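You operate a simulated robot arm through the tools that you are given. There is no shell and no other tool.

The job below is to be done with a simulated robot arm. You get a single attempt, and the scene is never put back.

Task
Crimp the lead of the colour on the notepad, using its own anvil.
Fine: fit the crimp anvil of that colour in the crimp press, lay the lead in the nest, shut the guard, one full stroke; leave the lead there.

Only the result counts: the job must be done as asked and must still hold three seconds after the hand-in. Knocking over, shifting, dropping, spilling or breaking anything else fails it.

Robot
A 6-joint arm with a two-finger gripper, fixed in place. Base frame: the origin is on the floor under the middle of its stand, x ahead of it, y to its left, z up. Lengths are in cm, angles in rad, forces in N, time in s.
It reaches about 129.8 cm from its shoulder. Its first joint turns from -2.601 to 2.601 rad. Payload 1.57 kg.
The tool frame sits at the grasp point between the pads (the TCP): z along the fingers, y along the line on which they close. The tips reach 2.1 cm beyond it. The gripper opens to 7 cm; its body begins 5 cm behind the TCP.
Orientation is that of the tool frame in the base frame, as a unit quaternion [x, y, z, w]. With the fingers straight down and closing along the base's y, the tool's x points along the base's -x, its y along +y and its z along -z.

Tools
- The arm moves only by the tool jog_arm. Its argument "rows" is a list that holds one entry, the list of rows, each a list of 7 numbers: the turn, a rotation vector about the base's x, y, z in units of 180 degrees (1.0 is 180 degrees), then the shift along the base's x, y, z in units of 400 mm (1.0 is 400 mm), then the opening, from 0 (shut) to 1 (fully open). In form: [[[rx, ry, rz, x, y, z, fingers], ...]]. A call has 1 to 20 rows; each row is the pose to reach, as a shift and turn from the pose commanded when the call began. A call with a number of a shift or a turn outside -1 to 1 is refused whole. Rows are played at 5 a second. More than 5 cm and 0.15 rad between two rows, or a gripper value outside its range, and nothing of the call is played. A pose out of reach is approached as far as the arm can. The call stops where the force on the tool passes 60 N (or 10 N more than at its start, if that is more) or the arm is blocked; 0.2 s more then pass. The fingers move at their own pace (about 10.37 cm/s each) and stop on an object; they squeeze with about 22 N. The grip force told is the motor's: it shows also when the fingers shut on nothing. Time passes only in rows, and 0.2 s behind the last, so rows that repeat a pose let the fingers close. The reply holds the time, the measured pose of the TCP, the force on the tool along the base axes, the opening and the grip force, in the units named above and with some noise, with the torque about the TCP (base axes, N m) and any sound that the robot's microphone picked up.
- Cameras (640 x 400 px; columns grow to the right, rows downward): "scene" is fixed at [40.07, -49.33, 135.05]; the picture's right is [1.00, -0.09, 0.00], its down [-0.03, -0.39, -0.92] and it looks along [0.08, 0.92, -0.39] (base axes); focal length 355 px, centre (320, 200). "wrist" rides on the gripper at [7.9, 0.4, -8.1] in the tool frame; the picture's right is [-0.05, 1.00, 0.00], its down [-0.67, -0.04, -0.75] and it looks along [-0.74, -0.04, 0.67] (tool axes); focal length 256 px, centre (320, 200). There is no depth. A picture from a camera that has moved, and an enlarged one, comes with that camera's place and axes in the base frame and with its lens. The place of the scene camera against the robot may be out by one fixed shift of up to 1.2 cm in any direction.
- grab_frame(camera): a new picture of that camera. No time passes.
- raise_lower(by): slides the trunk up (or, below 0, down) by that many cm; the arm rides with it, the base frame stays. It gives what a move gives, with no picture.
- close_up(camera, box): a new picture of the part [left, top, right, bottom] of that camera's present view, enlarged. No time passes.
- hand_in(): hands the job in; it is judged then, once.

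Places have to be worked out from the pictures, the camera data and where the tool is seen. Open the gripper and draw the arm clear of the work before you hand the job in, unless the task says otherwise.

The tools are called after "Emit:" by a JSON object that holds its "name" and its "arguments". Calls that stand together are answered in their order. jog_arm: Moves the arm, as the interface text tells. Its arguments: {"type":"object","properties":{"rows":{"type":"array","items":{"type":"array","items":{"type":"array","items":{"type":"number"}}}}},"required":["rows"]} The other tools are called the same way: raise_lower (by) moves the trunk up or down; grab_frame (camera) takes a picture; close_up (camera, box) takes an enlarged picture of a part of a camera's view; hand_in () hands the job in.

At the start:

```text
t: 0.0
tool_pos: [49.14, 38.73, 113.09]
ee_rot: [0.0, 1.0, 0.0, 0.0]
contact_force: [0.6, 0.4, 0.1]
moment: [0.03, 0.0, 0.01]
gripper_width: 7.01
gripper_force: 0.1
trunk travel left (down, up): [-81.2, 15.8]
```

scene: 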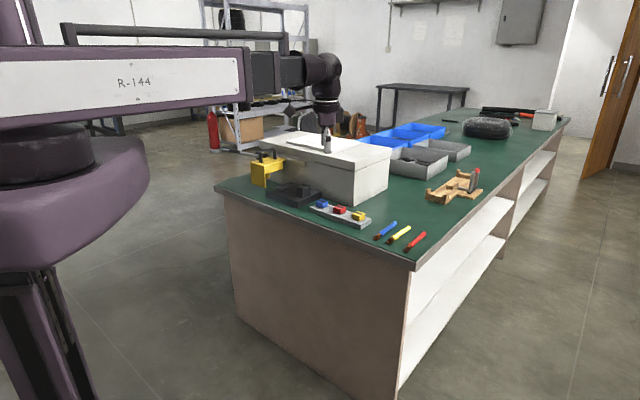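
wrist: 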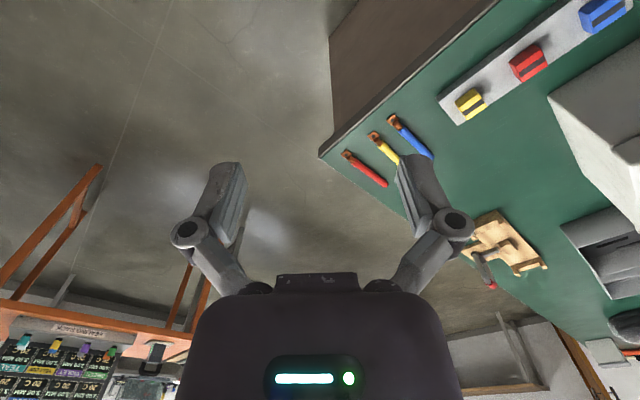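

The scene shows a bench with a press, a rack of three coloured anvils, three leads and a white box; I don't see the notepad yet. I'll enlarge several parts of the scene to find it and learn the layout.

Emit:
{"name": "close_up", "arguments": {"camera": "scene", "box": [230, 120, 390, 230]}}

Emit:
{"name": "close_up", "arguments": {"camera": "scene", "box": [300, 190, 440, 265]}}

Emit:
{"name": "close_up", "arguments": {"camera": "scene", "box": [360, 90, 580, 210]}}

Emit:
{"name": "close_up", "arguments": {"camera": "scene", "box": [180, 60, 400, 180]}}

```text
3.64 times, centred on (310, 175) of scene
camera zoom: at [40.07, -49.33, 135.05], right [1.0, -0.09, 0.0], down [-0.03, -0.39, -0.92], along [0.08, 0.92, -0.39], focal length 1291 px, centre (356, 291)
```

zoom: 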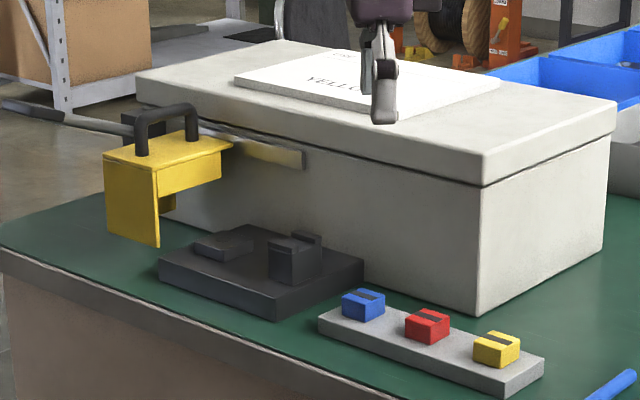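

```text
4.57 times, centred on (370, 228) of scene
camera zoom: at [40.07, -49.33, 135.05], right [1.0, -0.09, 0.0], down [-0.03, -0.39, -0.92], along [0.08, 0.92, -0.39], focal length 1623 px, centre (91, 74)
```

zoom: 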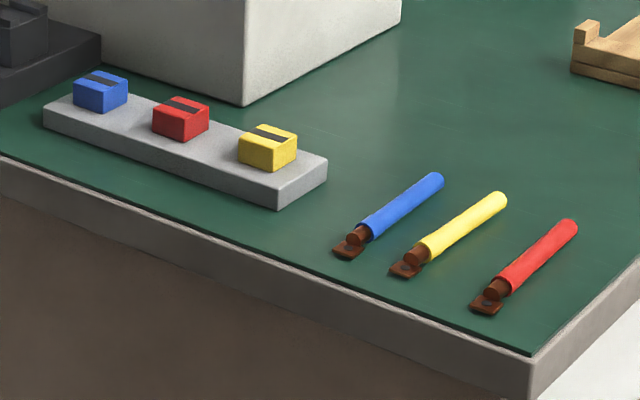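

```text
2.91 times, centred on (470, 150) of scene
camera zoom: at [40.07, -49.33, 135.05], right [1.0, -0.09, 0.0], down [-0.03, -0.39, -0.92], along [0.08, 0.92, -0.39], focal length 1033 px, centre (-116, 346)
```

zoom: 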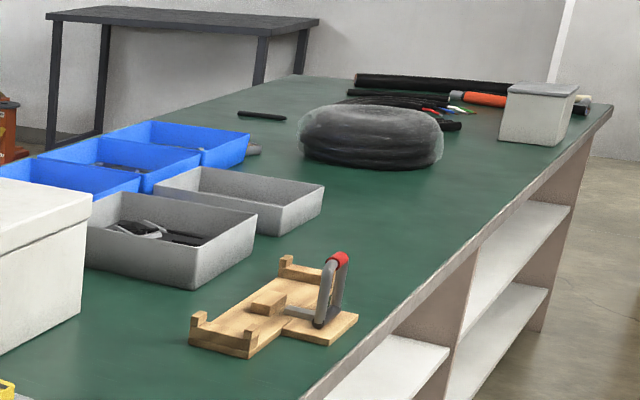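

```text
2.91 times, centred on (290, 120) of scene
camera zoom: at [40.07, -49.33, 135.05], right [1.0, -0.09, 0.0], down [-0.03, -0.39, -0.92], along [0.08, 0.92, -0.39], focal length 1033 px, centre (407, 433)
```

zoom: 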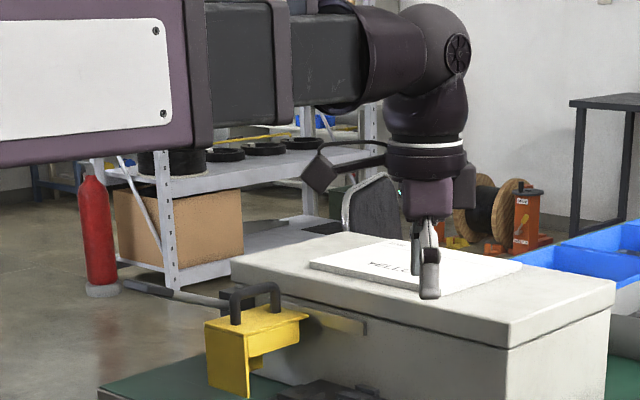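

The notepad on top of the big grey box seems to read "YELLO…". I'll get the wrist camera's details before moving.

Emit:
{"name": "close_up", "arguments": {"camera": "wrist", "box": [310, 0, 640, 200]}}

Emit:
{"name": "close_up", "arguments": {"camera": "wrist", "box": [430, 170, 640, 300]}}

Emit:
{"name": "close_up", "arguments": {"camera": "scene", "box": [285, 130, 365, 165]}}

Emit:
{"name": "close_up", "arguments": {"camera": "scene", "box": [235, 140, 325, 215]}}

```text
1.94 times, centred on (475, 100) of wrist
camera zoom: at [41.34, 39.2, 121.19], right [0.05, 1.0, 0.0], down [0.67, -0.04, 0.75], along [0.74, -0.04, -0.67], focal length 496 px, centre (19, 394)
```

zoom: 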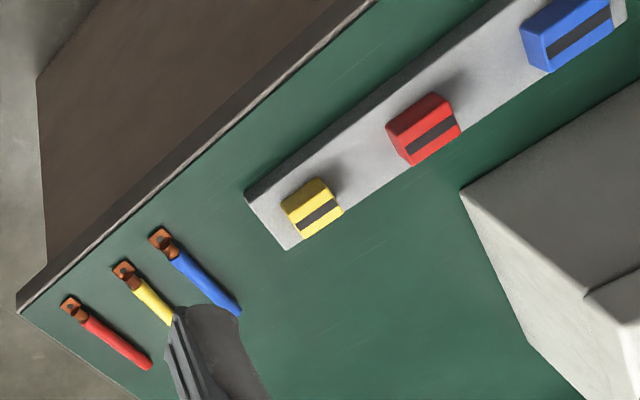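

```text
3.05 times, centred on (535, 235) of wrist
camera zoom: at [41.34, 39.2, 121.19], right [0.05, 1.0, 0.0], down [0.67, -0.04, 0.75], along [0.74, -0.04, -0.67], focal length 780 px, centre (-335, 93)
```

zoom: 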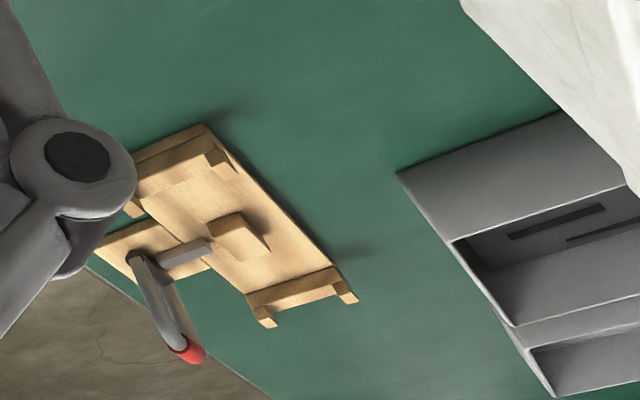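

```text
8.00 times, centred on (325, 148) of scene
camera zoom: at [40.07, -49.33, 135.05], right [1.0, -0.09, 0.0], down [-0.03, -0.39, -0.92], along [0.08, 0.92, -0.39], focal length 2840 px, centre (280, 620)
```

zoom: 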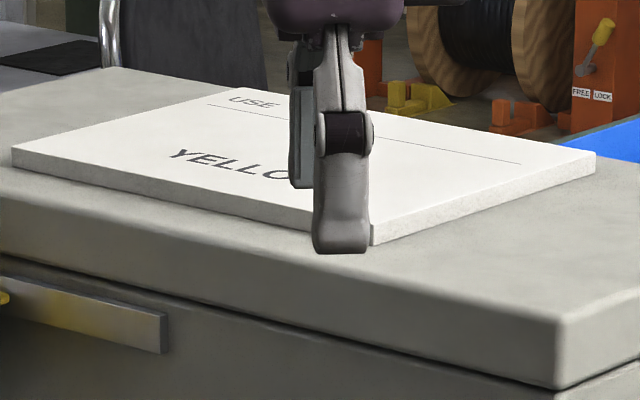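

```text
5.33 times, centred on (280, 178) of scene
camera zoom: at [40.07, -49.33, 135.05], right [1.0, -0.09, 0.0], down [-0.03, -0.39, -0.92], along [0.08, 0.92, -0.39], focal length 1893 px, centre (533, 320)
```

zoom: 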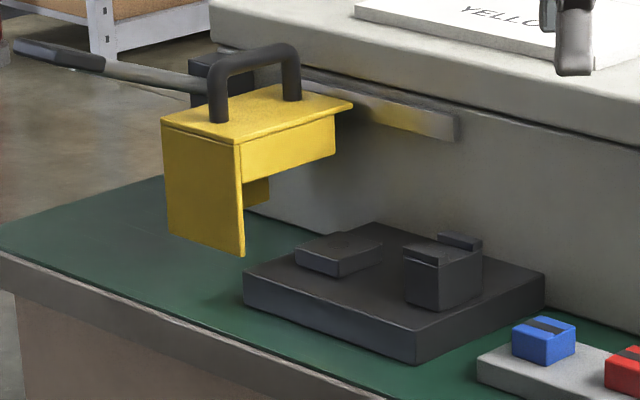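

The pad seems to say "USE … YELLO(W)", part-hidden by the gripper. I judge the bench top at z≈78, rotated about 42°, with the press nest near (41, 87). I'll turn the tool by 42° about z and move it to about (13, 62) at the same height, to look at the press and clear the view to the pad.

Emit:
{"name": "jog_arm", "arguments": {"rows": [[[0, 0, 0.0195, -0.0744, 0.0492, 0, 1], [0, 0, 0.039, -0.1488, 0.0983, 0, 1], [0, 0, 0.0585, -0.2231, 0.1475, 0, 1], [0, 0, 0.078, -0.2975, 0.1967, 0, 1], [0, 0, 0.0975, -0.3719, 0.2458, 0, 1], [0, 0, 0.117, -0.4463, 0.295, 0, 1], [0, 0, 0.1365, -0.5206, 0.3442, 0, 1], [0, 0, 0.156, -0.595, 0.3933, 0, 1], [0, 0, 0.1755, -0.6694, 0.4425, 0, 1], [0, 0, 0.195, -0.7438, 0.4917, 0, 1], [0, 0, 0.2145, -0.8181, 0.5408, 0, 1], [0, 0, 0.2333, -0.8925, 0.59, 0, 1]]]}}

Emit:
{"name": "grab_frame", "arguments": {"camera": "wrist"}}

Emit:
{"name": "grab_frame", "arguments": {"camera": "scene"}}

```text
t: 2.6
tool_pos: [13.51, 62.55, 112.96]
ee_rot: [-0.359, 0.934, 0.0, 0.0]
contact_force: [-0.5, 0.5, 0.2]
moment: [-0.03, -0.02, 0.01]
gripper_width: 7.03
gripper_force: 0.2
trunk travel left (down, up): [-81.2, 15.8]
```

```text
taken
camera wrist: at [7.37, 57.6, 121.17], right [-0.63, 0.78, 0.0], down [0.52, 0.42, 0.75], along [0.58, 0.47, -0.67], focal length 256 px, centre (320, 200)
```

wrist: 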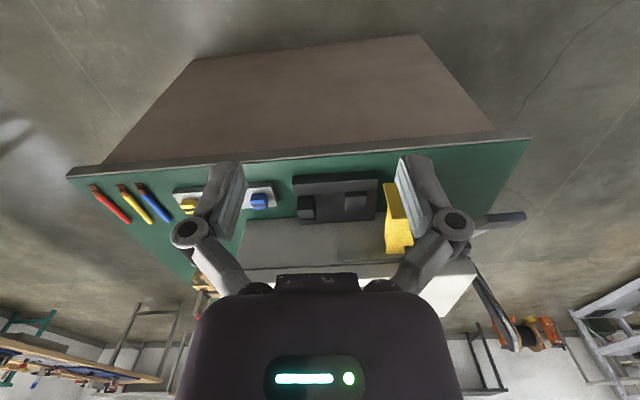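

```text
taken
```

scene: 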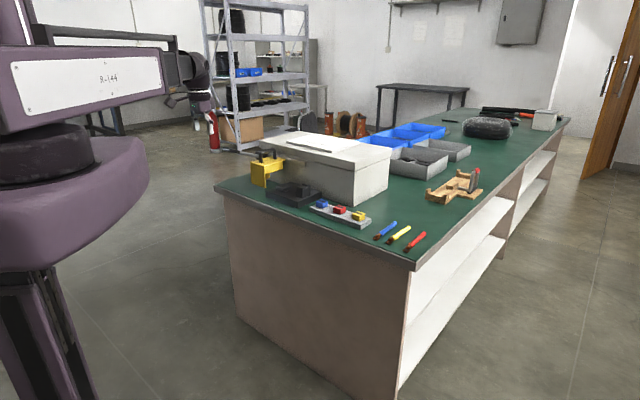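

The scene view on the pad is now clear. I'll enlarge the pad and the press from both cameras.

Emit:
{"name": "close_up", "arguments": {"camera": "scene", "box": [260, 125, 360, 175]}}

Emit:
{"name": "close_up", "arguments": {"camera": "wrist", "box": [260, 150, 540, 325]}}

Emit:
{"name": "close_up", "arguments": {"camera": "wrist", "box": [60, 160, 300, 310]}}

Emit:
{"name": "close_up", "arguments": {"camera": "scene", "box": [230, 140, 330, 210]}}

```text
6.40 times, centred on (310, 150) of scene
camera zoom: at [40.07, -49.33, 135.05], right [1.0, -0.09, 0.0], down [-0.03, -0.39, -0.92], along [0.08, 0.92, -0.39], focal length 2272 px, centre (384, 520)
```

zoom: 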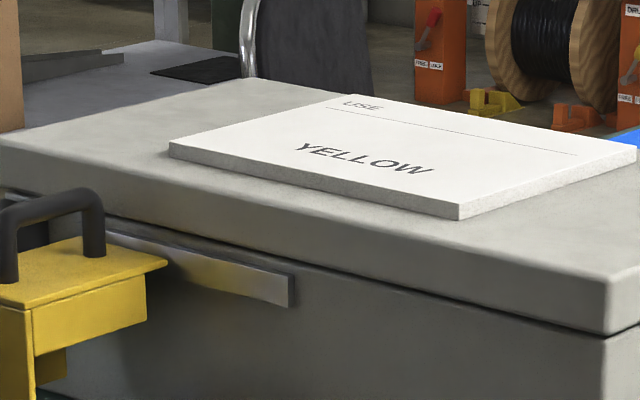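

```text
2.29 times, centred on (400, 238) of wrist
camera zoom: at [7.37, 57.6, 121.17], right [-0.63, 0.78, 0.0], down [0.52, 0.42, 0.75], along [0.58, 0.47, -0.67], focal length 585 px, centre (137, 114)
```

zoom: 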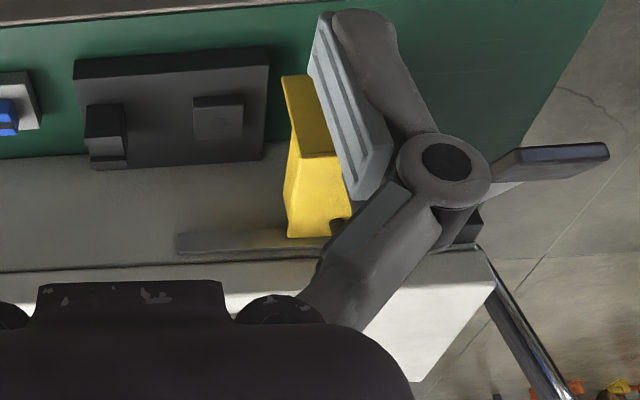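

```text
2.67 times, centred on (180, 235) of wrist
camera zoom: at [7.37, 57.6, 121.17], right [-0.63, 0.78, 0.0], down [0.52, 0.42, 0.75], along [0.58, 0.47, -0.67], focal length 683 px, centre (693, 107)
```

zoom: 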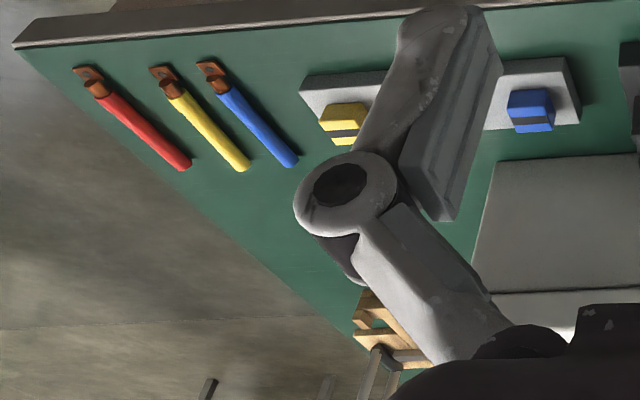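

```text
5.71 times, centred on (280, 175) of scene
camera zoom: at [40.07, -49.33, 135.05], right [1.0, -0.09, 0.0], down [-0.03, -0.39, -0.92], along [0.08, 0.92, -0.39], focal length 2028 px, centre (549, 343)
```

zoom: 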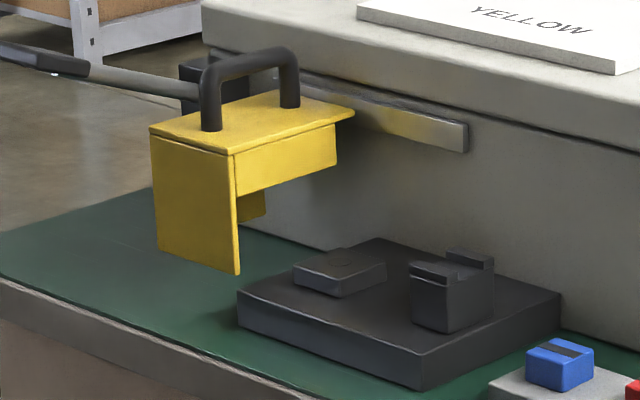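

The pad clearly says "USE YELLOW". I make the guard's lower front corner about (29, 93, 81), its top z≈90, and the press plate's front edge running from (42, 78) to (29, 91) at a yaw of about 45°. I'll move nearer to look down at the plate, staying on the robot's side of it.

Emit:
{"name": "jog_arm", "arguments": {"rows": [[[0, 0, 0.002, 0.0566, 0.0614, -0.059, 1], [0, 0, 0.004, 0.1131, 0.1228, -0.1185, 1], [0, 0, 0.006, 0.1697, 0.1842, -0.178, 1], [0, 0, 0.008, 0.2263, 0.2456, -0.237, 1], [0, 0, 0.01, 0.2828, 0.307, -0.297, 1], [0, 0, 0.0125, 0.3394, 0.3684, -0.356, 1], [0, 0, 0.0145, 0.396, 0.4298, -0.4156, 1], [0, 0, 0.0167, 0.4525, 0.4912, -0.475, 1]]]}}

Emit:
{"name": "grab_frame", "arguments": {"camera": "wrist"}}

Emit:
{"name": "close_up", "arguments": {"camera": "wrist", "box": [220, 90, 420, 215]}}

```text
t: 4.4
tool_pos: [30.65, 82.72, 113.03]
ee_rot: [-0.383, 0.924, 0.0, 0.0]
contact_force: [0.2, 0.7, 0.8]
moment: [0.03, 0.01, -0.02]
gripper_width: 6.99
gripper_force: 0.0
out of reach, approached as far as the arm can: row 1, 2, 3, 4, 5, 6, 7, 8
trunk travel left (down, up): [-81.2, 15.8]
```

```text
taken
camera wrist: at [24.86, 77.42, 121.15], right [-0.67, 0.74, 0.0], down [0.5, 0.45, 0.74], along [0.55, 0.5, -0.67], focal length 256 px, centre (320, 200)
```

wrist: 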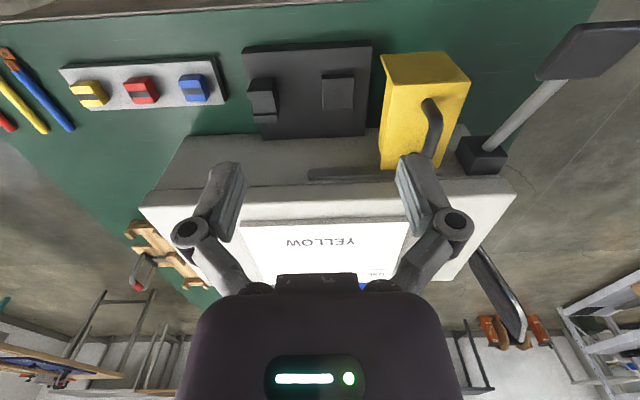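

```text
3.20 times, centred on (320, 152) of wrist
camera zoom: at [24.86, 77.42, 121.15], right [-0.67, 0.74, 0.0], down [0.5, 0.45, 0.74], along [0.55, 0.5, -0.67], focal length 819 px, centre (320, 352)
```

zoom: 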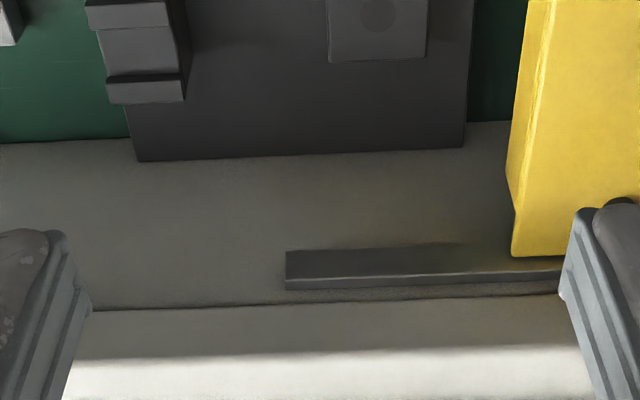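

The vertical shift was not reachable by the arm alone, so height seems to come from the trunk. The lever handle is near (16, 98, 98), well to the left of the gripper; I'll lower the trunk by 15 cm and look at the plate closely.

Emit:
{"name": "raise_lower", "arguments": {"by": -15}}

Emit:
{"name": "grab_frame", "arguments": {"camera": "wrist"}}

Emit:
{"name": "close_up", "arguments": {"camera": "wrist", "box": [220, 0, 420, 125]}}

Emit:
{"name": "grab_frame", "arguments": {"camera": "scene"}}

```text
t: 6.2
tool_pos: [30.68, 82.65, 97.96]
ee_rot: [-0.383, 0.924, -0.001, 0.0]
contact_force: [-0.1, 1.3, 0.0]
moment: [0.01, -0.02, -0.01]
gripper_width: 7.01
gripper_force: 0.1
trunk travel left (down, up): [-66.2, 30.8]
```

```text
taken
camera wrist: at [24.82, 77.33, 106.19], right [-0.67, 0.74, 0.0], down [0.5, 0.45, 0.75], along [0.55, 0.5, -0.67], focal length 256 px, centre (320, 200)
```

wrist: 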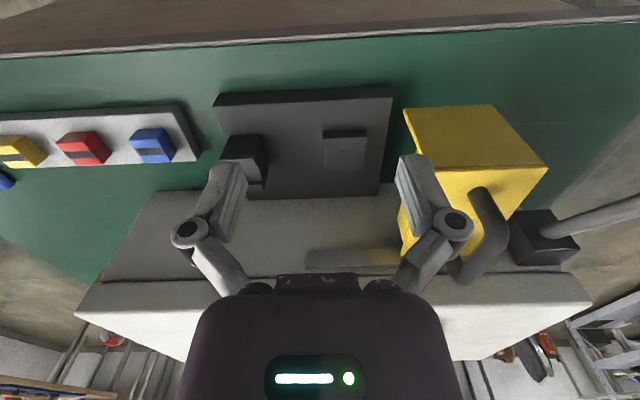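

```text
3.20 times, centred on (320, 62) of wrist
camera zoom: at [24.82, 77.33, 106.19], right [-0.67, 0.74, 0.0], down [0.5, 0.45, 0.75], along [0.55, 0.5, -0.67], focal length 819 px, centre (320, 640)
```

zoom: 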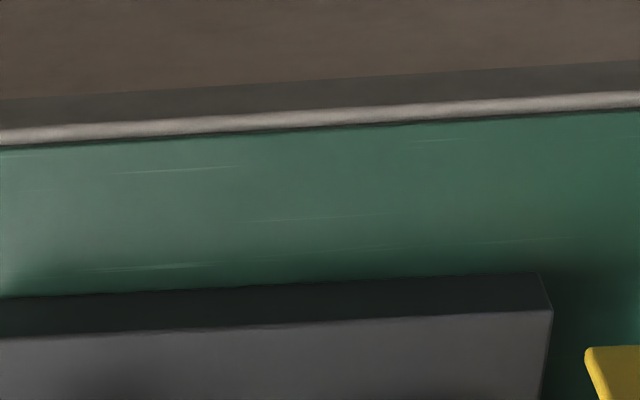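

```text
taken
```

scene: 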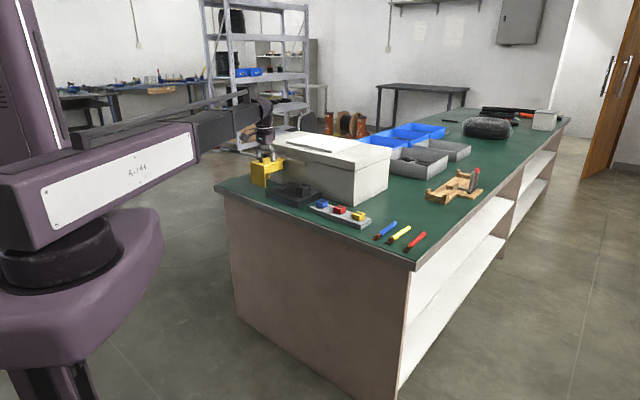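

The plate is now well in view between the fingers. I'll enlarge the plate's two blocks and the guard.

Emit:
{"name": "close_up", "arguments": {"camera": "wrist", "box": [210, 80, 410, 205]}}

Emit:
{"name": "close_up", "arguments": {"camera": "wrist", "box": [0, 90, 210, 220]}}

Emit:
{"name": "close_up", "arguments": {"camera": "wrist", "box": [390, 90, 640, 290]}}

Emit:
{"name": "close_up", "arguments": {"camera": "scene", "box": [225, 130, 325, 210]}}

```text
3.20 times, centred on (310, 142) of wrist
camera zoom: at [24.82, 77.33, 106.19], right [-0.67, 0.74, 0.0], down [0.5, 0.45, 0.75], along [0.55, 0.5, -0.67], focal length 819 px, centre (352, 384)
```

zoom: 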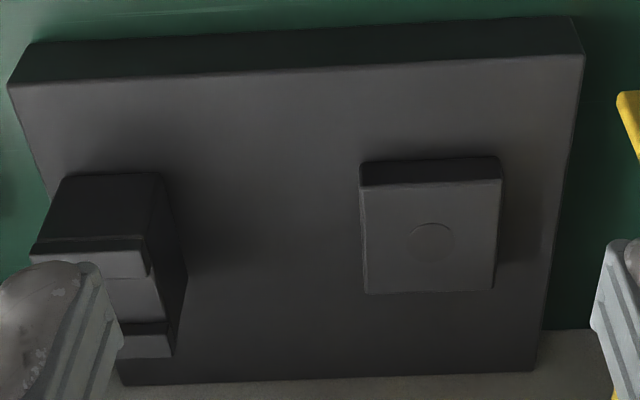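

```text
3.05 times, centred on (105, 155) of wrist
camera zoom: at [24.82, 77.33, 106.19], right [-0.67, 0.74, 0.0], down [0.5, 0.45, 0.75], along [0.55, 0.5, -0.67], focal length 780 px, centre (975, 337)
```

zoom: 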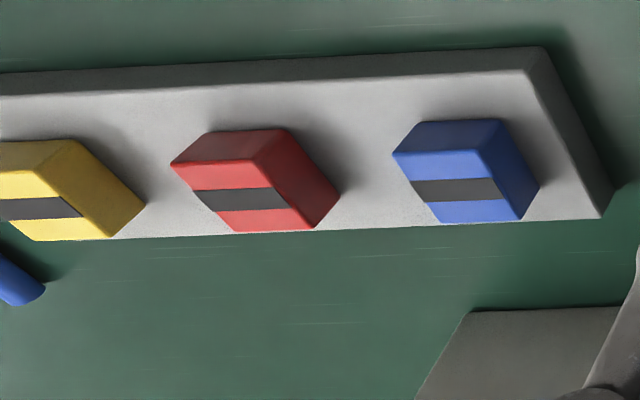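

```text
2.00 times, centred on (515, 190) of wrist
camera zoom: at [24.82, 77.33, 106.19], right [-0.67, 0.74, 0.0], down [0.5, 0.45, 0.75], along [0.55, 0.5, -0.67], focal length 512 px, centre (-70, 220)
```

zoom: 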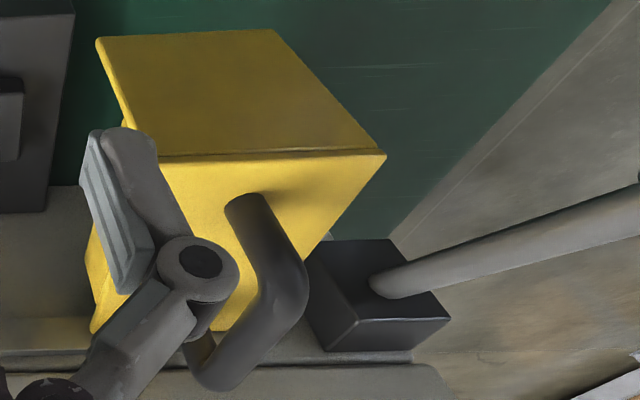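

```text
5.00 times, centred on (275, 170) of scene
camera zoom: at [40.07, -49.33, 135.05], right [1.0, -0.09, 0.0], down [-0.03, -0.39, -0.92], along [0.08, 0.92, -0.39], focal length 1775 px, centre (545, 350)
```

zoom: 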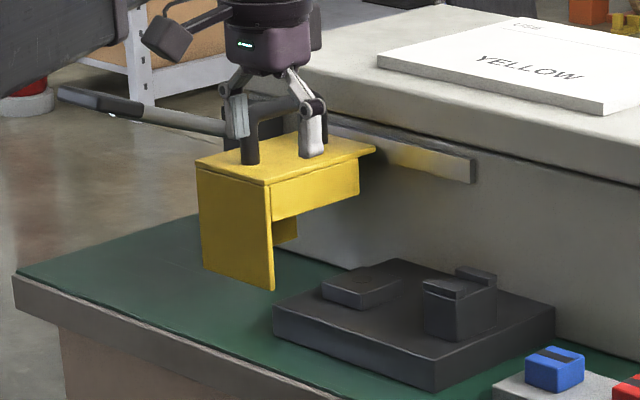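

Geometry so far, with u along the bench's near edge and v away from the robot: seat block centre at u 39.0, v 91.05, top z≈82.2. The channelled nest block spans u 25.7–29.3 with its top at z≈84.9, and the anvils are about 3.2 cm square on a rack with top z≈79.7. I'll test whether the arm can move vertically on its own here with small up and down steps.

Emit:
{"name": "jog_arm", "arguments": {"rows": [[[0, 0, 0, 0, 0, 0.025, 1], [0, 0, 0, 0, 0, 0.05, 1]]]}}

Emit:
{"name": "jog_arm", "arguments": {"rows": [[[0, 0, 0, 0, 0, -0.025, 1], [0, 0, 0, 0, 0, -0.05, 1]]]}}

```text
t: 6.8
tool_pos: [30.64, 82.51, 98.12]
ee_rot: [-0.383, 0.924, 0.0, 0.0]
contact_force: [0.5, 0.3, 0.3]
moment: [0.02, -0.04, -0.01]
gripper_width: 7.01
gripper_force: 0.0
out of reach, approached as far as the arm can: row 1, 2
trunk travel left (down, up): [-66.2, 30.8]
```

```text
t: 7.3
tool_pos: [30.69, 82.74, 98.03]
ee_rot: [-0.383, 0.924, 0.0, 0.0]
contact_force: [0.0, -0.3, 0.2]
moment: [0.02, -0.04, -0.01]
gripper_width: 7.0
gripper_force: 0.1
out of reach, approached as far as the arm can: row 1, 2
trunk travel left (down, up): [-66.2, 30.8]
```

Confirmed: height only comes from the trunk, so I'll use the arm for horizontal moves and the trunk for vertical. The yellow anvil should be near u −1, v 89.6, i.e. about (64.1, 62.7). I'll go above it at the present height and look down between the fingers.

Emit:
{"name": "jog_arm", "arguments": {"rows": [[[0, 0, 0, 0.0928, -0.0557, 0, 1], [0, 0, 0, 0.1856, -0.1114, 0, 1], [0, 0, 0, 0.2783, -0.1671, 0, 1], [0, 0, 0, 0.3711, -0.2228, 0, 1], [0, 0, 0, 0.4639, -0.2785, 0, 1], [0, 0, 0, 0.5567, -0.3342, 0, 1], [0, 0, 0, 0.6494, -0.3899, 0, 1], [0, 0, 0, 0.7422, -0.4456, 0, 1], [0, 0, 0, 0.835, -0.5013, 0, 1]]]}}

Emit:
{"name": "grab_frame", "arguments": {"camera": "wrist"}}

Emit:
{"name": "close_up", "arguments": {"camera": "wrist", "box": [220, 0, 420, 125]}}

Emit:
{"name": "grab_frame", "arguments": {"camera": "scene"}}

```text
t: 9.3
tool_pos: [64.18, 62.42, 98.03]
ee_rot: [-0.383, 0.924, 0.0, 0.0]
contact_force: [-0.3, -0.2, 0.5]
moment: [0.01, 0.0, 0.01]
gripper_width: 7.0
gripper_force: 0.0
out of reach, approached as far as the arm can: row 3
trunk travel left (down, up): [-66.2, 30.8]
```

```text
taken
camera wrist: at [58.28, 57.12, 106.18], right [-0.67, 0.74, 0.0], down [0.5, 0.45, 0.74], along [0.55, 0.5, -0.67], focal length 256 px, centre (320, 200)
```

wrist: 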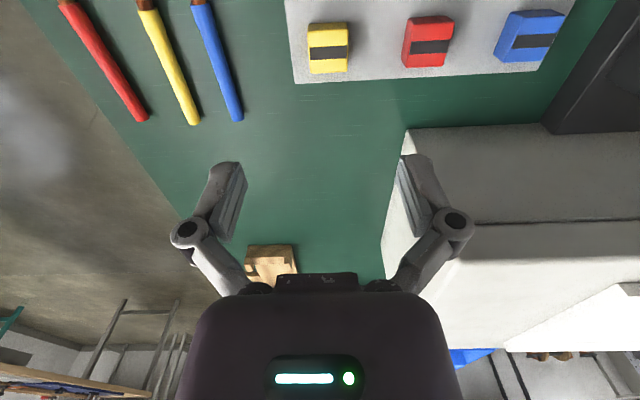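

```text
3.20 times, centred on (320, 62) of wrist
camera zoom: at [58.28, 57.12, 106.18], right [-0.67, 0.74, 0.0], down [0.5, 0.45, 0.74], along [0.55, 0.5, -0.67], focal length 819 px, centre (320, 640)
```

zoom: 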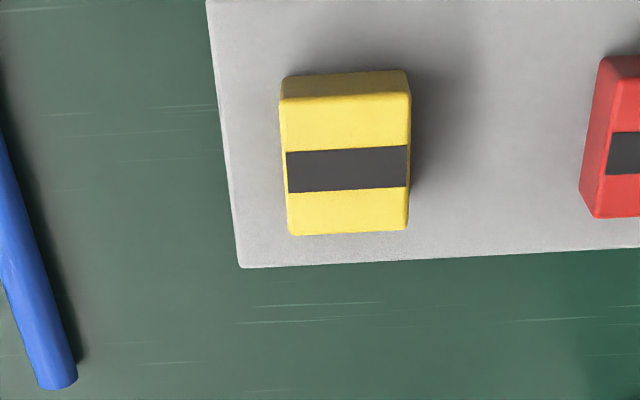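

```text
taken
```

scene: 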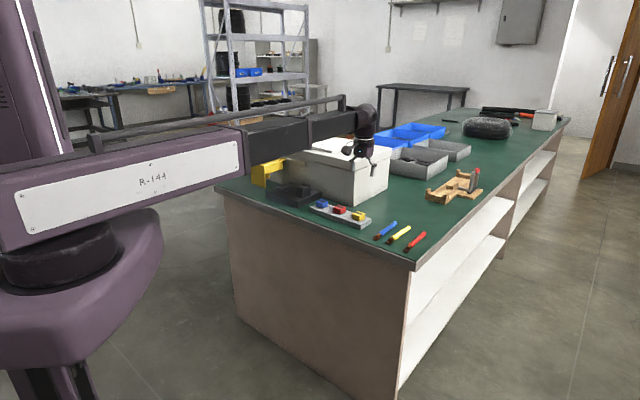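

The yellow anvil is right below: centre about u −0.47, v 89.45, 3.3 cm square, aligned with the tool. I'll centre over it and lower the trunk by 12 cm, then check again.

Emit:
{"name": "jog_arm", "arguments": {"rows": [[[0, 0, 0, -0.0075, 0.006, 0, 1], [0, 0, 0, -0.015, 0.0125, 0, 1], [0, 0, 0, -0.015, 0.0125, 0, 1]]]}}

Emit:
{"name": "raise_lower", "arguments": {"by": -12}}

Emit:
{"name": "grab_frame", "arguments": {"camera": "wrist"}}

Emit:
{"name": "grab_frame", "arguments": {"camera": "scene"}}

Emit:
{"name": "close_up", "arguments": {"camera": "scene", "box": [300, 140, 440, 240]}}

```text
t: 10.2
tool_pos: [63.43, 63.01, 97.97]
ee_rot: [-0.383, 0.924, 0.0, 0.0]
contact_force: [0.3, -0.3, -0.6]
moment: [-0.05, 0.02, 0.04]
gripper_width: 7.0
gripper_force: 0.1
trunk travel left (down, up): [-66.2, 30.8]
```

```text
t: 11.7
tool_pos: [63.43, 62.94, 85.98]
ee_rot: [-0.383, 0.924, 0.0, 0.0]
contact_force: [0.2, -0.1, -0.4]
moment: [0.02, 0.02, -0.01]
gripper_width: 6.99
gripper_force: 0.0
trunk travel left (down, up): [-54.2, 42.8]
```

```text
taken
camera wrist: at [57.59, 57.65, 94.2], right [-0.67, 0.74, 0.0], down [0.5, 0.45, 0.75], along [0.55, 0.5, -0.67], focal length 256 px, centre (320, 200)
```

wrist: 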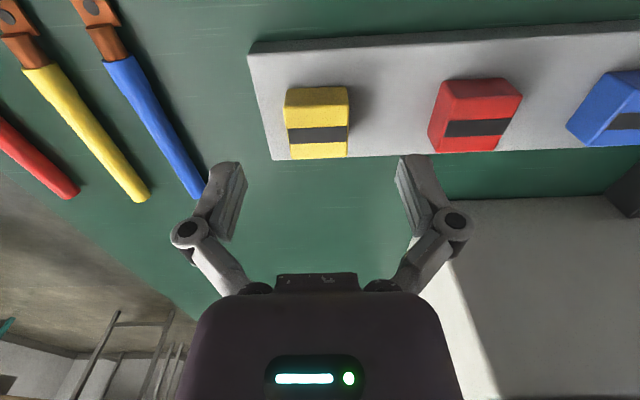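

```text
taken
```

scene: 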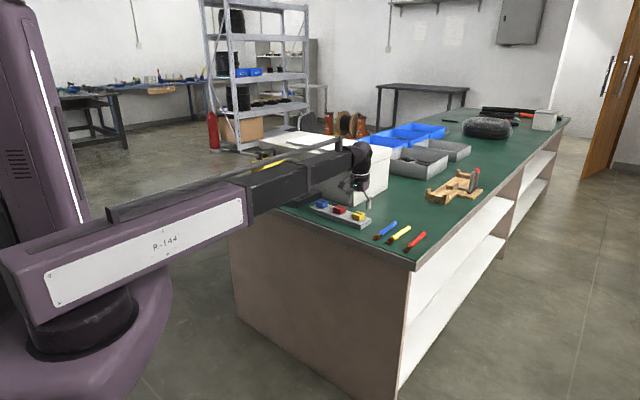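

```text
4.00 times, centred on (370, 190) of scene
camera zoom: at [40.07, -49.33, 135.05], right [1.0, -0.09, 0.0], down [-0.03, -0.39, -0.92], along [0.08, 0.92, -0.39], focal length 1420 px, centre (120, 240)
```

zoom: 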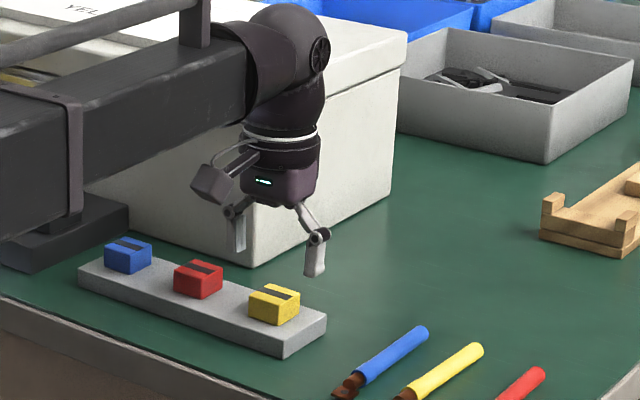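

The gripper is centred over the yellow anvil to within about 0.2 cm and clear of its neighbours. I'll lower by 3.5 cm so the tips come about 0.6 cm above the rack top, and look before closing.

Emit:
{"name": "raise_lower", "arguments": {"by": -3.5}}

Emit:
{"name": "grab_frame", "arguments": {"camera": "wrist"}}

Emit:
{"name": "close_up", "arguments": {"camera": "scene", "box": [310, 160, 410, 235]}}

```text
t: 12.4
tool_pos: [63.54, 62.96, 82.58]
ee_rot: [-0.383, 0.924, -0.001, 0.0]
contact_force: [-0.4, 0.7, 0.5]
moment: [-0.02, 0.03, 0.01]
gripper_width: 7.0
gripper_force: 0.1
trunk travel left (down, up): [-50.7, 46.3]
```

```text
taken
camera wrist: at [57.59, 57.64, 90.69], right [-0.67, 0.74, 0.0], down [0.5, 0.45, 0.75], along [0.55, 0.5, -0.67], focal length 256 px, centre (320, 200)
```

wrist: 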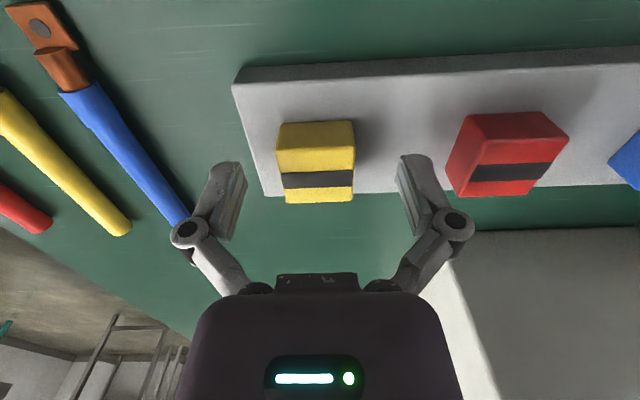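

```text
5.33 times, centred on (360, 198) of scene
camera zoom: at [40.07, -49.33, 135.05], right [1.0, -0.09, 0.0], down [-0.03, -0.39, -0.92], along [0.08, 0.92, -0.39], focal length 1893 px, centre (107, 213)
```

zoom: 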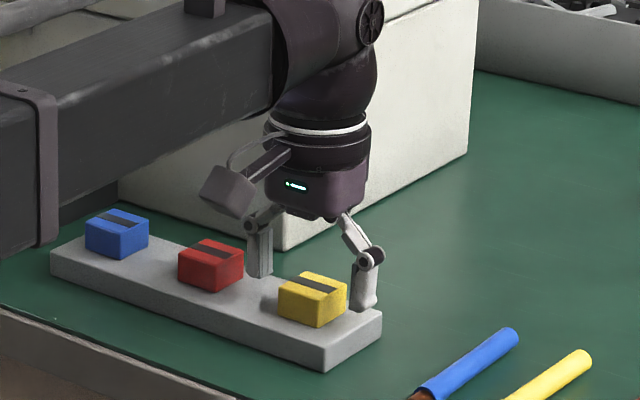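

The fingers straddle the yellow anvil with their tips just above the rack. I'll lower 0.3 cm more and close on it.

Emit:
{"name": "raise_lower", "arguments": {"by": -0.3}}

Emit:
{"name": "jog_arm", "arguments": {"rows": [[[0, 0, 0, 0, 0, 0, 0.7], [0, 0, 0, 0, 0, 0, 0.5], [0, 0, 0, 0, 0, 0, 0.3], [0, 0, 0, 0, 0, 0, 0.3], [0, 0, 0, 0, 0, 0, 0.3]]]}}

Emit:
{"name": "grab_frame", "arguments": {"camera": "wrist"}}

```text
t: 13.0
tool_pos: [63.48, 63.06, 82.26]
ee_rot: [-0.382, 0.924, 0.0, -0.001]
contact_force: [-0.5, 0.3, -0.8]
moment: [0.02, -0.03, 0.01]
gripper_width: 6.98
gripper_force: 0.1
trunk travel left (down, up): [-50.4, 46.6]
```

```text
t: 14.2
tool_pos: [63.46, 62.89, 82.33]
ee_rot: [-0.383, 0.924, 0.001, 0.0]
contact_force: [0.7, -0.1, 1.0]
moment: [-0.05, -0.02, 0.03]
gripper_width: 3.38
gripper_force: 22.2
trunk travel left (down, up): [-50.4, 46.6]
```

```text
taken
camera wrist: at [57.6, 57.64, 90.4], right [-0.67, 0.74, 0.0], down [0.5, 0.45, 0.75], along [0.55, 0.5, -0.67], focal length 256 px, centre (320, 200)
```

wrist: 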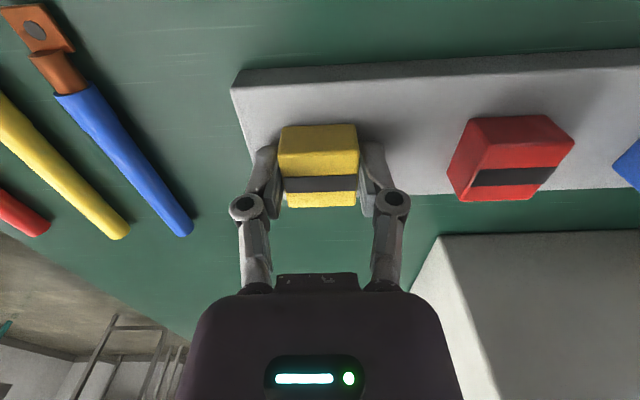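

The anvil is gripped at 3.38 cm width with 22 N. I'll lift it 9 cm and check that it comes along.

Emit:
{"name": "raise_lower", "arguments": {"by": 9}}

Emit:
{"name": "grab_frame", "arguments": {"camera": "wrist"}}

Emit:
{"name": "close_up", "arguments": {"camera": "scene", "box": [310, 130, 430, 235]}}

```text
t: 15.4
tool_pos: [63.51, 62.88, 91.19]
ee_rot: [-0.383, 0.924, 0.0, 0.0]
contact_force: [-0.1, -0.2, -0.2]
moment: [0.03, 0.01, -0.01]
gripper_width: 3.35
gripper_force: 22.4
trunk travel left (down, up): [-59.4, 37.6]
```

```text
taken
camera wrist: at [57.6, 57.67, 99.37], right [-0.67, 0.74, 0.0], down [0.5, 0.45, 0.74], along [0.55, 0.5, -0.67], focal length 256 px, centre (320, 200)
```

wrist: 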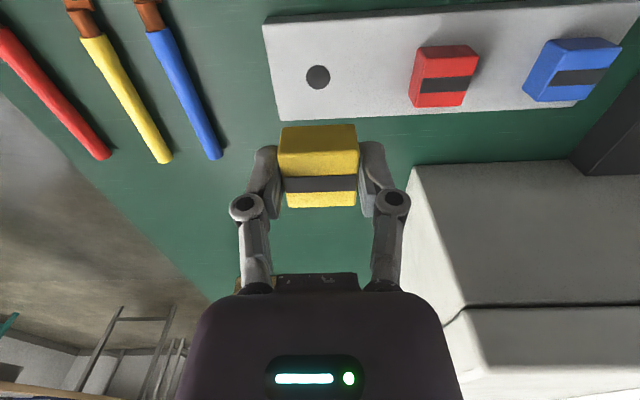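

```text
3.81 times, centred on (370, 182) of scene
camera zoom: at [40.07, -49.33, 135.05], right [1.0, -0.09, 0.0], down [-0.03, -0.39, -0.92], along [0.08, 0.92, -0.39], focal length 1352 px, centre (130, 267)
```

zoom: 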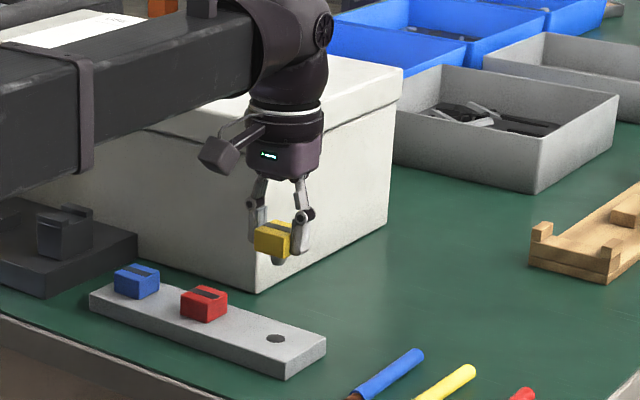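

A round hole is left in the rack, so the anvil seems to have a peg on its underside that must go in the round hole of the seat block. I'll look at the peg and the rack hole closely.

Emit:
{"name": "close_up", "arguments": {"camera": "scene", "box": [340, 180, 400, 220]}}

Emit:
{"name": "close_up", "arguments": {"camera": "wrist", "box": [240, 20, 400, 220]}}

Emit:
{"name": "close_up", "arguments": {"camera": "wrist", "box": [270, 40, 370, 110]}}

```text
10.00 times, centred on (370, 200) of scene
camera zoom: at [40.07, -49.33, 135.05], right [1.0, -0.09, 0.0], down [-0.03, -0.39, -0.92], along [0.08, 0.92, -0.39], focal length 3550 px, centre (-180, 200)
```

zoom: 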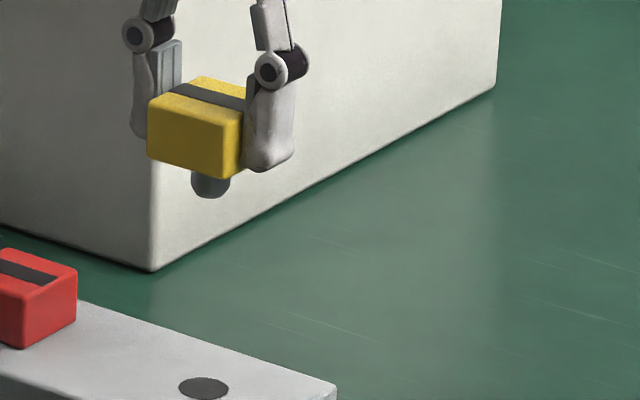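

```text
2.00 times, centred on (320, 120) of wrist
camera zoom: at [57.6, 57.67, 99.37], right [-0.67, 0.74, 0.0], down [0.5, 0.45, 0.74], along [0.55, 0.5, -0.67], focal length 512 px, centre (320, 360)
```

zoom: 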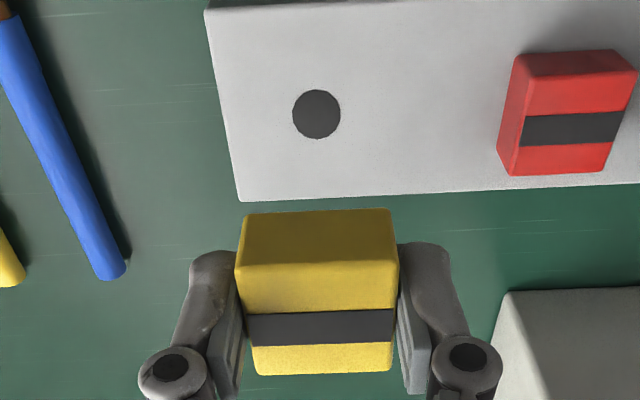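

```text
5.71 times, centred on (320, 75) of wrist
camera zoom: at [57.6, 57.67, 99.37], right [-0.67, 0.74, 0.0], down [0.5, 0.45, 0.74], along [0.55, 0.5, -0.67], focal length 1463 px, centre (320, 914)
```

zoom: 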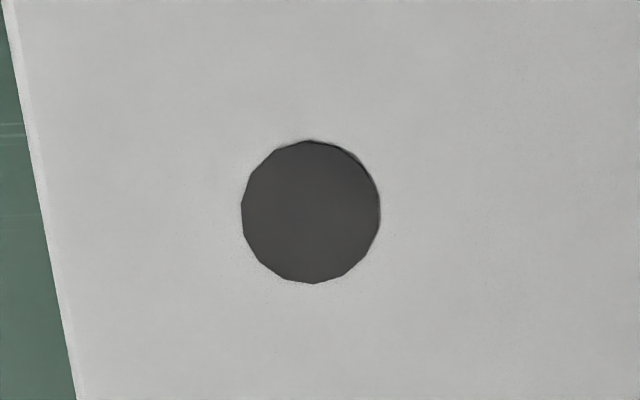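

The anvil has a peg about 1.4 cm wide and 1.3 cm long; the rack hole is about 1.8 cm wide, so I have roughly ±0.2 cm of play. The peg's place sits at about pixel column 320, row 77 at this relative height, which gives me a target for the seat hole. I'll raise 2.5 cm and carry the anvil over the seat block at about (36.8, 92.0).

Emit:
{"name": "raise_lower", "arguments": {"by": 2.5}}

Emit:
{"name": "jog_arm", "arguments": {"rows": [[[0, 0, 0, -0.0667, 0.0726, 0, 0.3], [0, 0, 0, -0.1334, 0.1453, 0, 0.3], [0, 0, 0, -0.2001, 0.2179, 0, 0.3], [0, 0, 0, -0.2668, 0.2905, 0, 0.3], [0, 0, 0, -0.3335, 0.3631, 0, 0.3], [0, 0, 0, -0.4002, 0.4358, 0, 0.3], [0, 0, 0, -0.4669, 0.5084, 0, 0.3], [0, 0, 0, -0.5336, 0.581, 0, 0.3], [0, 0, 0, -0.6003, 0.6536, 0, 0.3], [0, 0, 0, -0.667, 0.7263, 0, 0.3], [0, 0, 0, -0.667, 0.7263, 0, 0.3]]]}}

Emit:
{"name": "grab_frame", "arguments": {"camera": "wrist"}}

Emit:
{"name": "close_up", "arguments": {"camera": "wrist", "box": [220, 20, 420, 145]}}

Emit:
{"name": "close_up", "arguments": {"camera": "scene", "box": [225, 110, 345, 210]}}

```text
t: 16.1
tool_pos: [63.41, 62.93, 93.73]
ee_rot: [-0.383, 0.924, 0.0, 0.0]
contact_force: [0.5, 0.4, -1.4]
moment: [-0.02, -0.02, 0.01]
gripper_width: 3.37
gripper_force: 22.3
trunk travel left (down, up): [-61.9, 35.1]
```

```text
t: 18.5
tool_pos: [36.92, 92.05, 93.75]
ee_rot: [-0.382, 0.924, 0.0, 0.0]
contact_force: [0.6, -0.2, -1.4]
moment: [-0.02, -0.01, 0.04]
gripper_width: 3.36
gripper_force: 21.9
trunk travel left (down, up): [-61.9, 35.1]
```

```text
taken
camera wrist: at [31.11, 86.76, 101.87], right [-0.67, 0.74, 0.0], down [0.5, 0.45, 0.75], along [0.55, 0.5, -0.67], focal length 256 px, centre (320, 200)
```

wrist: 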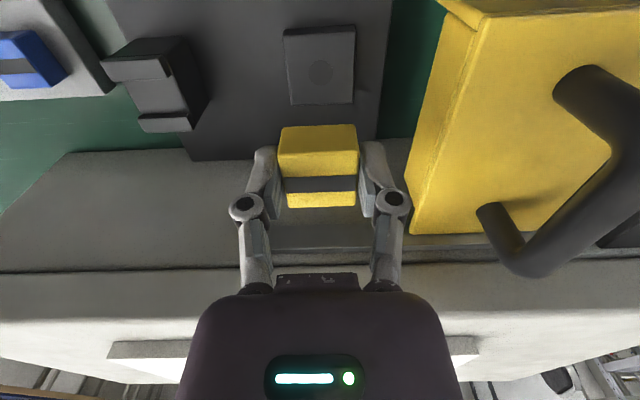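

```text
3.20 times, centred on (320, 82) of wrist
camera zoom: at [31.11, 86.76, 101.87], right [-0.67, 0.74, 0.0], down [0.5, 0.45, 0.75], along [0.55, 0.5, -0.67], focal length 819 px, centre (320, 576)
```

zoom: 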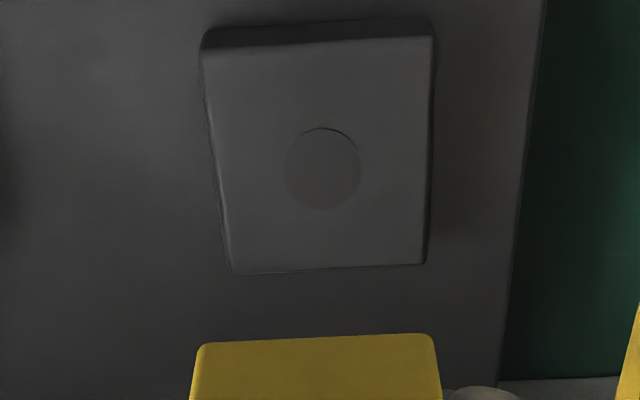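

```text
4.00 times, centred on (285, 160) of scene
camera zoom: at [40.07, -49.33, 135.05], right [1.0, -0.09, 0.0], down [-0.03, -0.39, -0.92], along [0.08, 0.92, -0.39], focal length 1420 px, centre (460, 360)
```

zoom: 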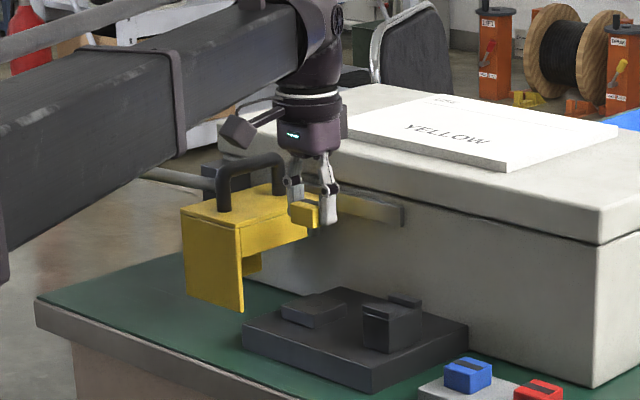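

The seat hole is visible at column 320.8, row 72.5; compared with the rack reference the gripper needs about +0.08 cm in u and −0.32 cm in v. I'll make that correction and check again.

Emit:
{"name": "jog_arm", "arguments": {"rows": [[[0, 0, 0, -0.0071, -0.0043, 0, 0.3], [0, 0, 0, -0.0071, -0.0043, 0, 0.3], [0, 0, 0, -0.0071, -0.0043, 0, 0.3]]]}}

Emit:
{"name": "close_up", "arguments": {"camera": "wrist", "box": [270, 30, 370, 92]}}

Emit:
{"name": "close_up", "arguments": {"camera": "wrist", "box": [220, 20, 420, 220]}}

```text
t: 19.3
tool_pos: [36.66, 91.88, 93.75]
ee_rot: [-0.384, 0.924, 0.001, 0.0]
contact_force: [0.4, 0.6, -0.9]
moment: [-0.01, 0.02, -0.03]
gripper_width: 3.34
gripper_force: 21.7
trunk travel left (down, up): [-61.9, 35.1]
```

```text
6.40 times, centred on (320, 61) of wrist
camera zoom: at [30.77, 86.56, 101.87], right [-0.67, 0.74, 0.0], down [0.5, 0.45, 0.75], along [0.55, 0.5, -0.67], focal length 1638 px, centre (320, 1090)
```

zoom: 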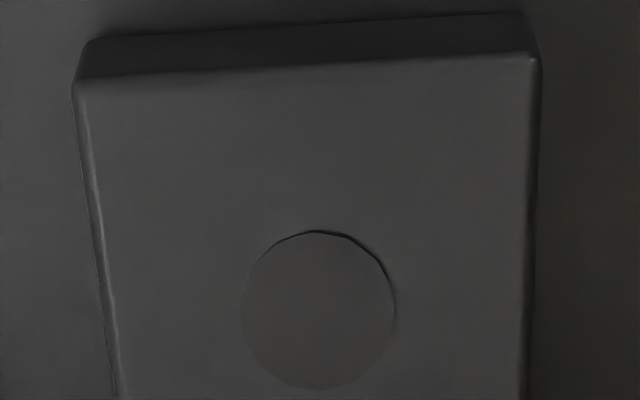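

```text
2.00 times, centred on (320, 120) of wrist
camera zoom: at [30.77, 86.56, 101.87], right [-0.67, 0.74, 0.0], down [0.5, 0.45, 0.75], along [0.55, 0.5, -0.67], focal length 512 px, centre (320, 360)
```

zoom: 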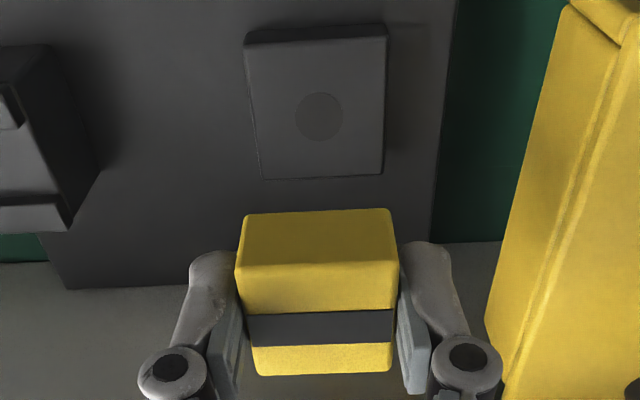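

The hole is now at column 319.9, row 78.1, within a pixel of the target (320.0, 77.2). I'll lower the anvil 5.75 cm so the peg's bottom is about 2 cm above the seat, then check from both cameras.

Emit:
{"name": "raise_lower", "arguments": {"by": -5.75}}

Emit:
{"name": "close_up", "arguments": {"camera": "wrist", "box": [220, 60, 420, 220]}}

Emit:
{"name": "close_up", "arguments": {"camera": "scene", "box": [260, 150, 330, 205]}}

```text
t: 20.3
tool_pos: [36.71, 91.85, 88.04]
ee_rot: [-0.383, 0.924, 0.0, 0.0]
contact_force: [-0.3, 0.5, -0.4]
moment: [0.0, -0.03, 0.01]
gripper_width: 3.35
gripper_force: 22.3
trunk travel left (down, up): [-56.1, 40.9]
```

```text
2.50 times, centred on (320, 140) of wrist
camera zoom: at [30.77, 86.54, 96.14], right [-0.67, 0.74, 0.0], down [0.5, 0.45, 0.75], along [0.55, 0.5, -0.67], focal length 640 px, centre (320, 350)
```

zoom: 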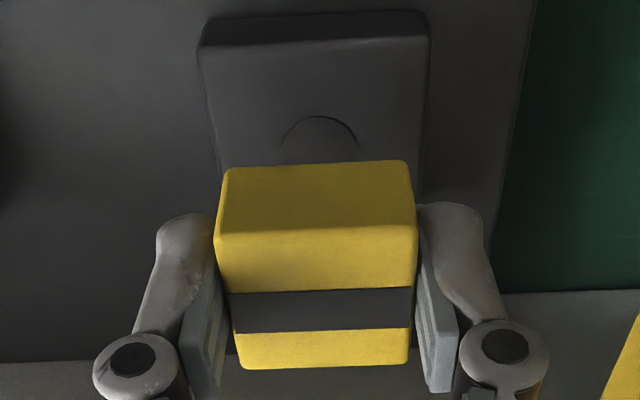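

```text
7.27 times, centred on (295, 178) of scene
camera zoom: at [40.07, -49.33, 135.05], right [1.0, -0.09, 0.0], down [-0.03, -0.39, -0.92], along [0.08, 0.92, -0.39], focal length 2582 px, centre (502, 364)
```

zoom: 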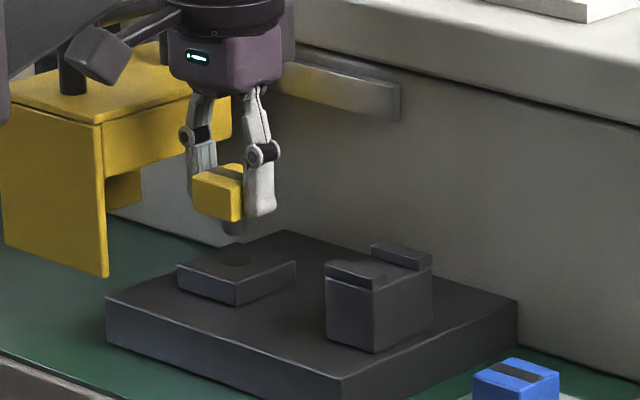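

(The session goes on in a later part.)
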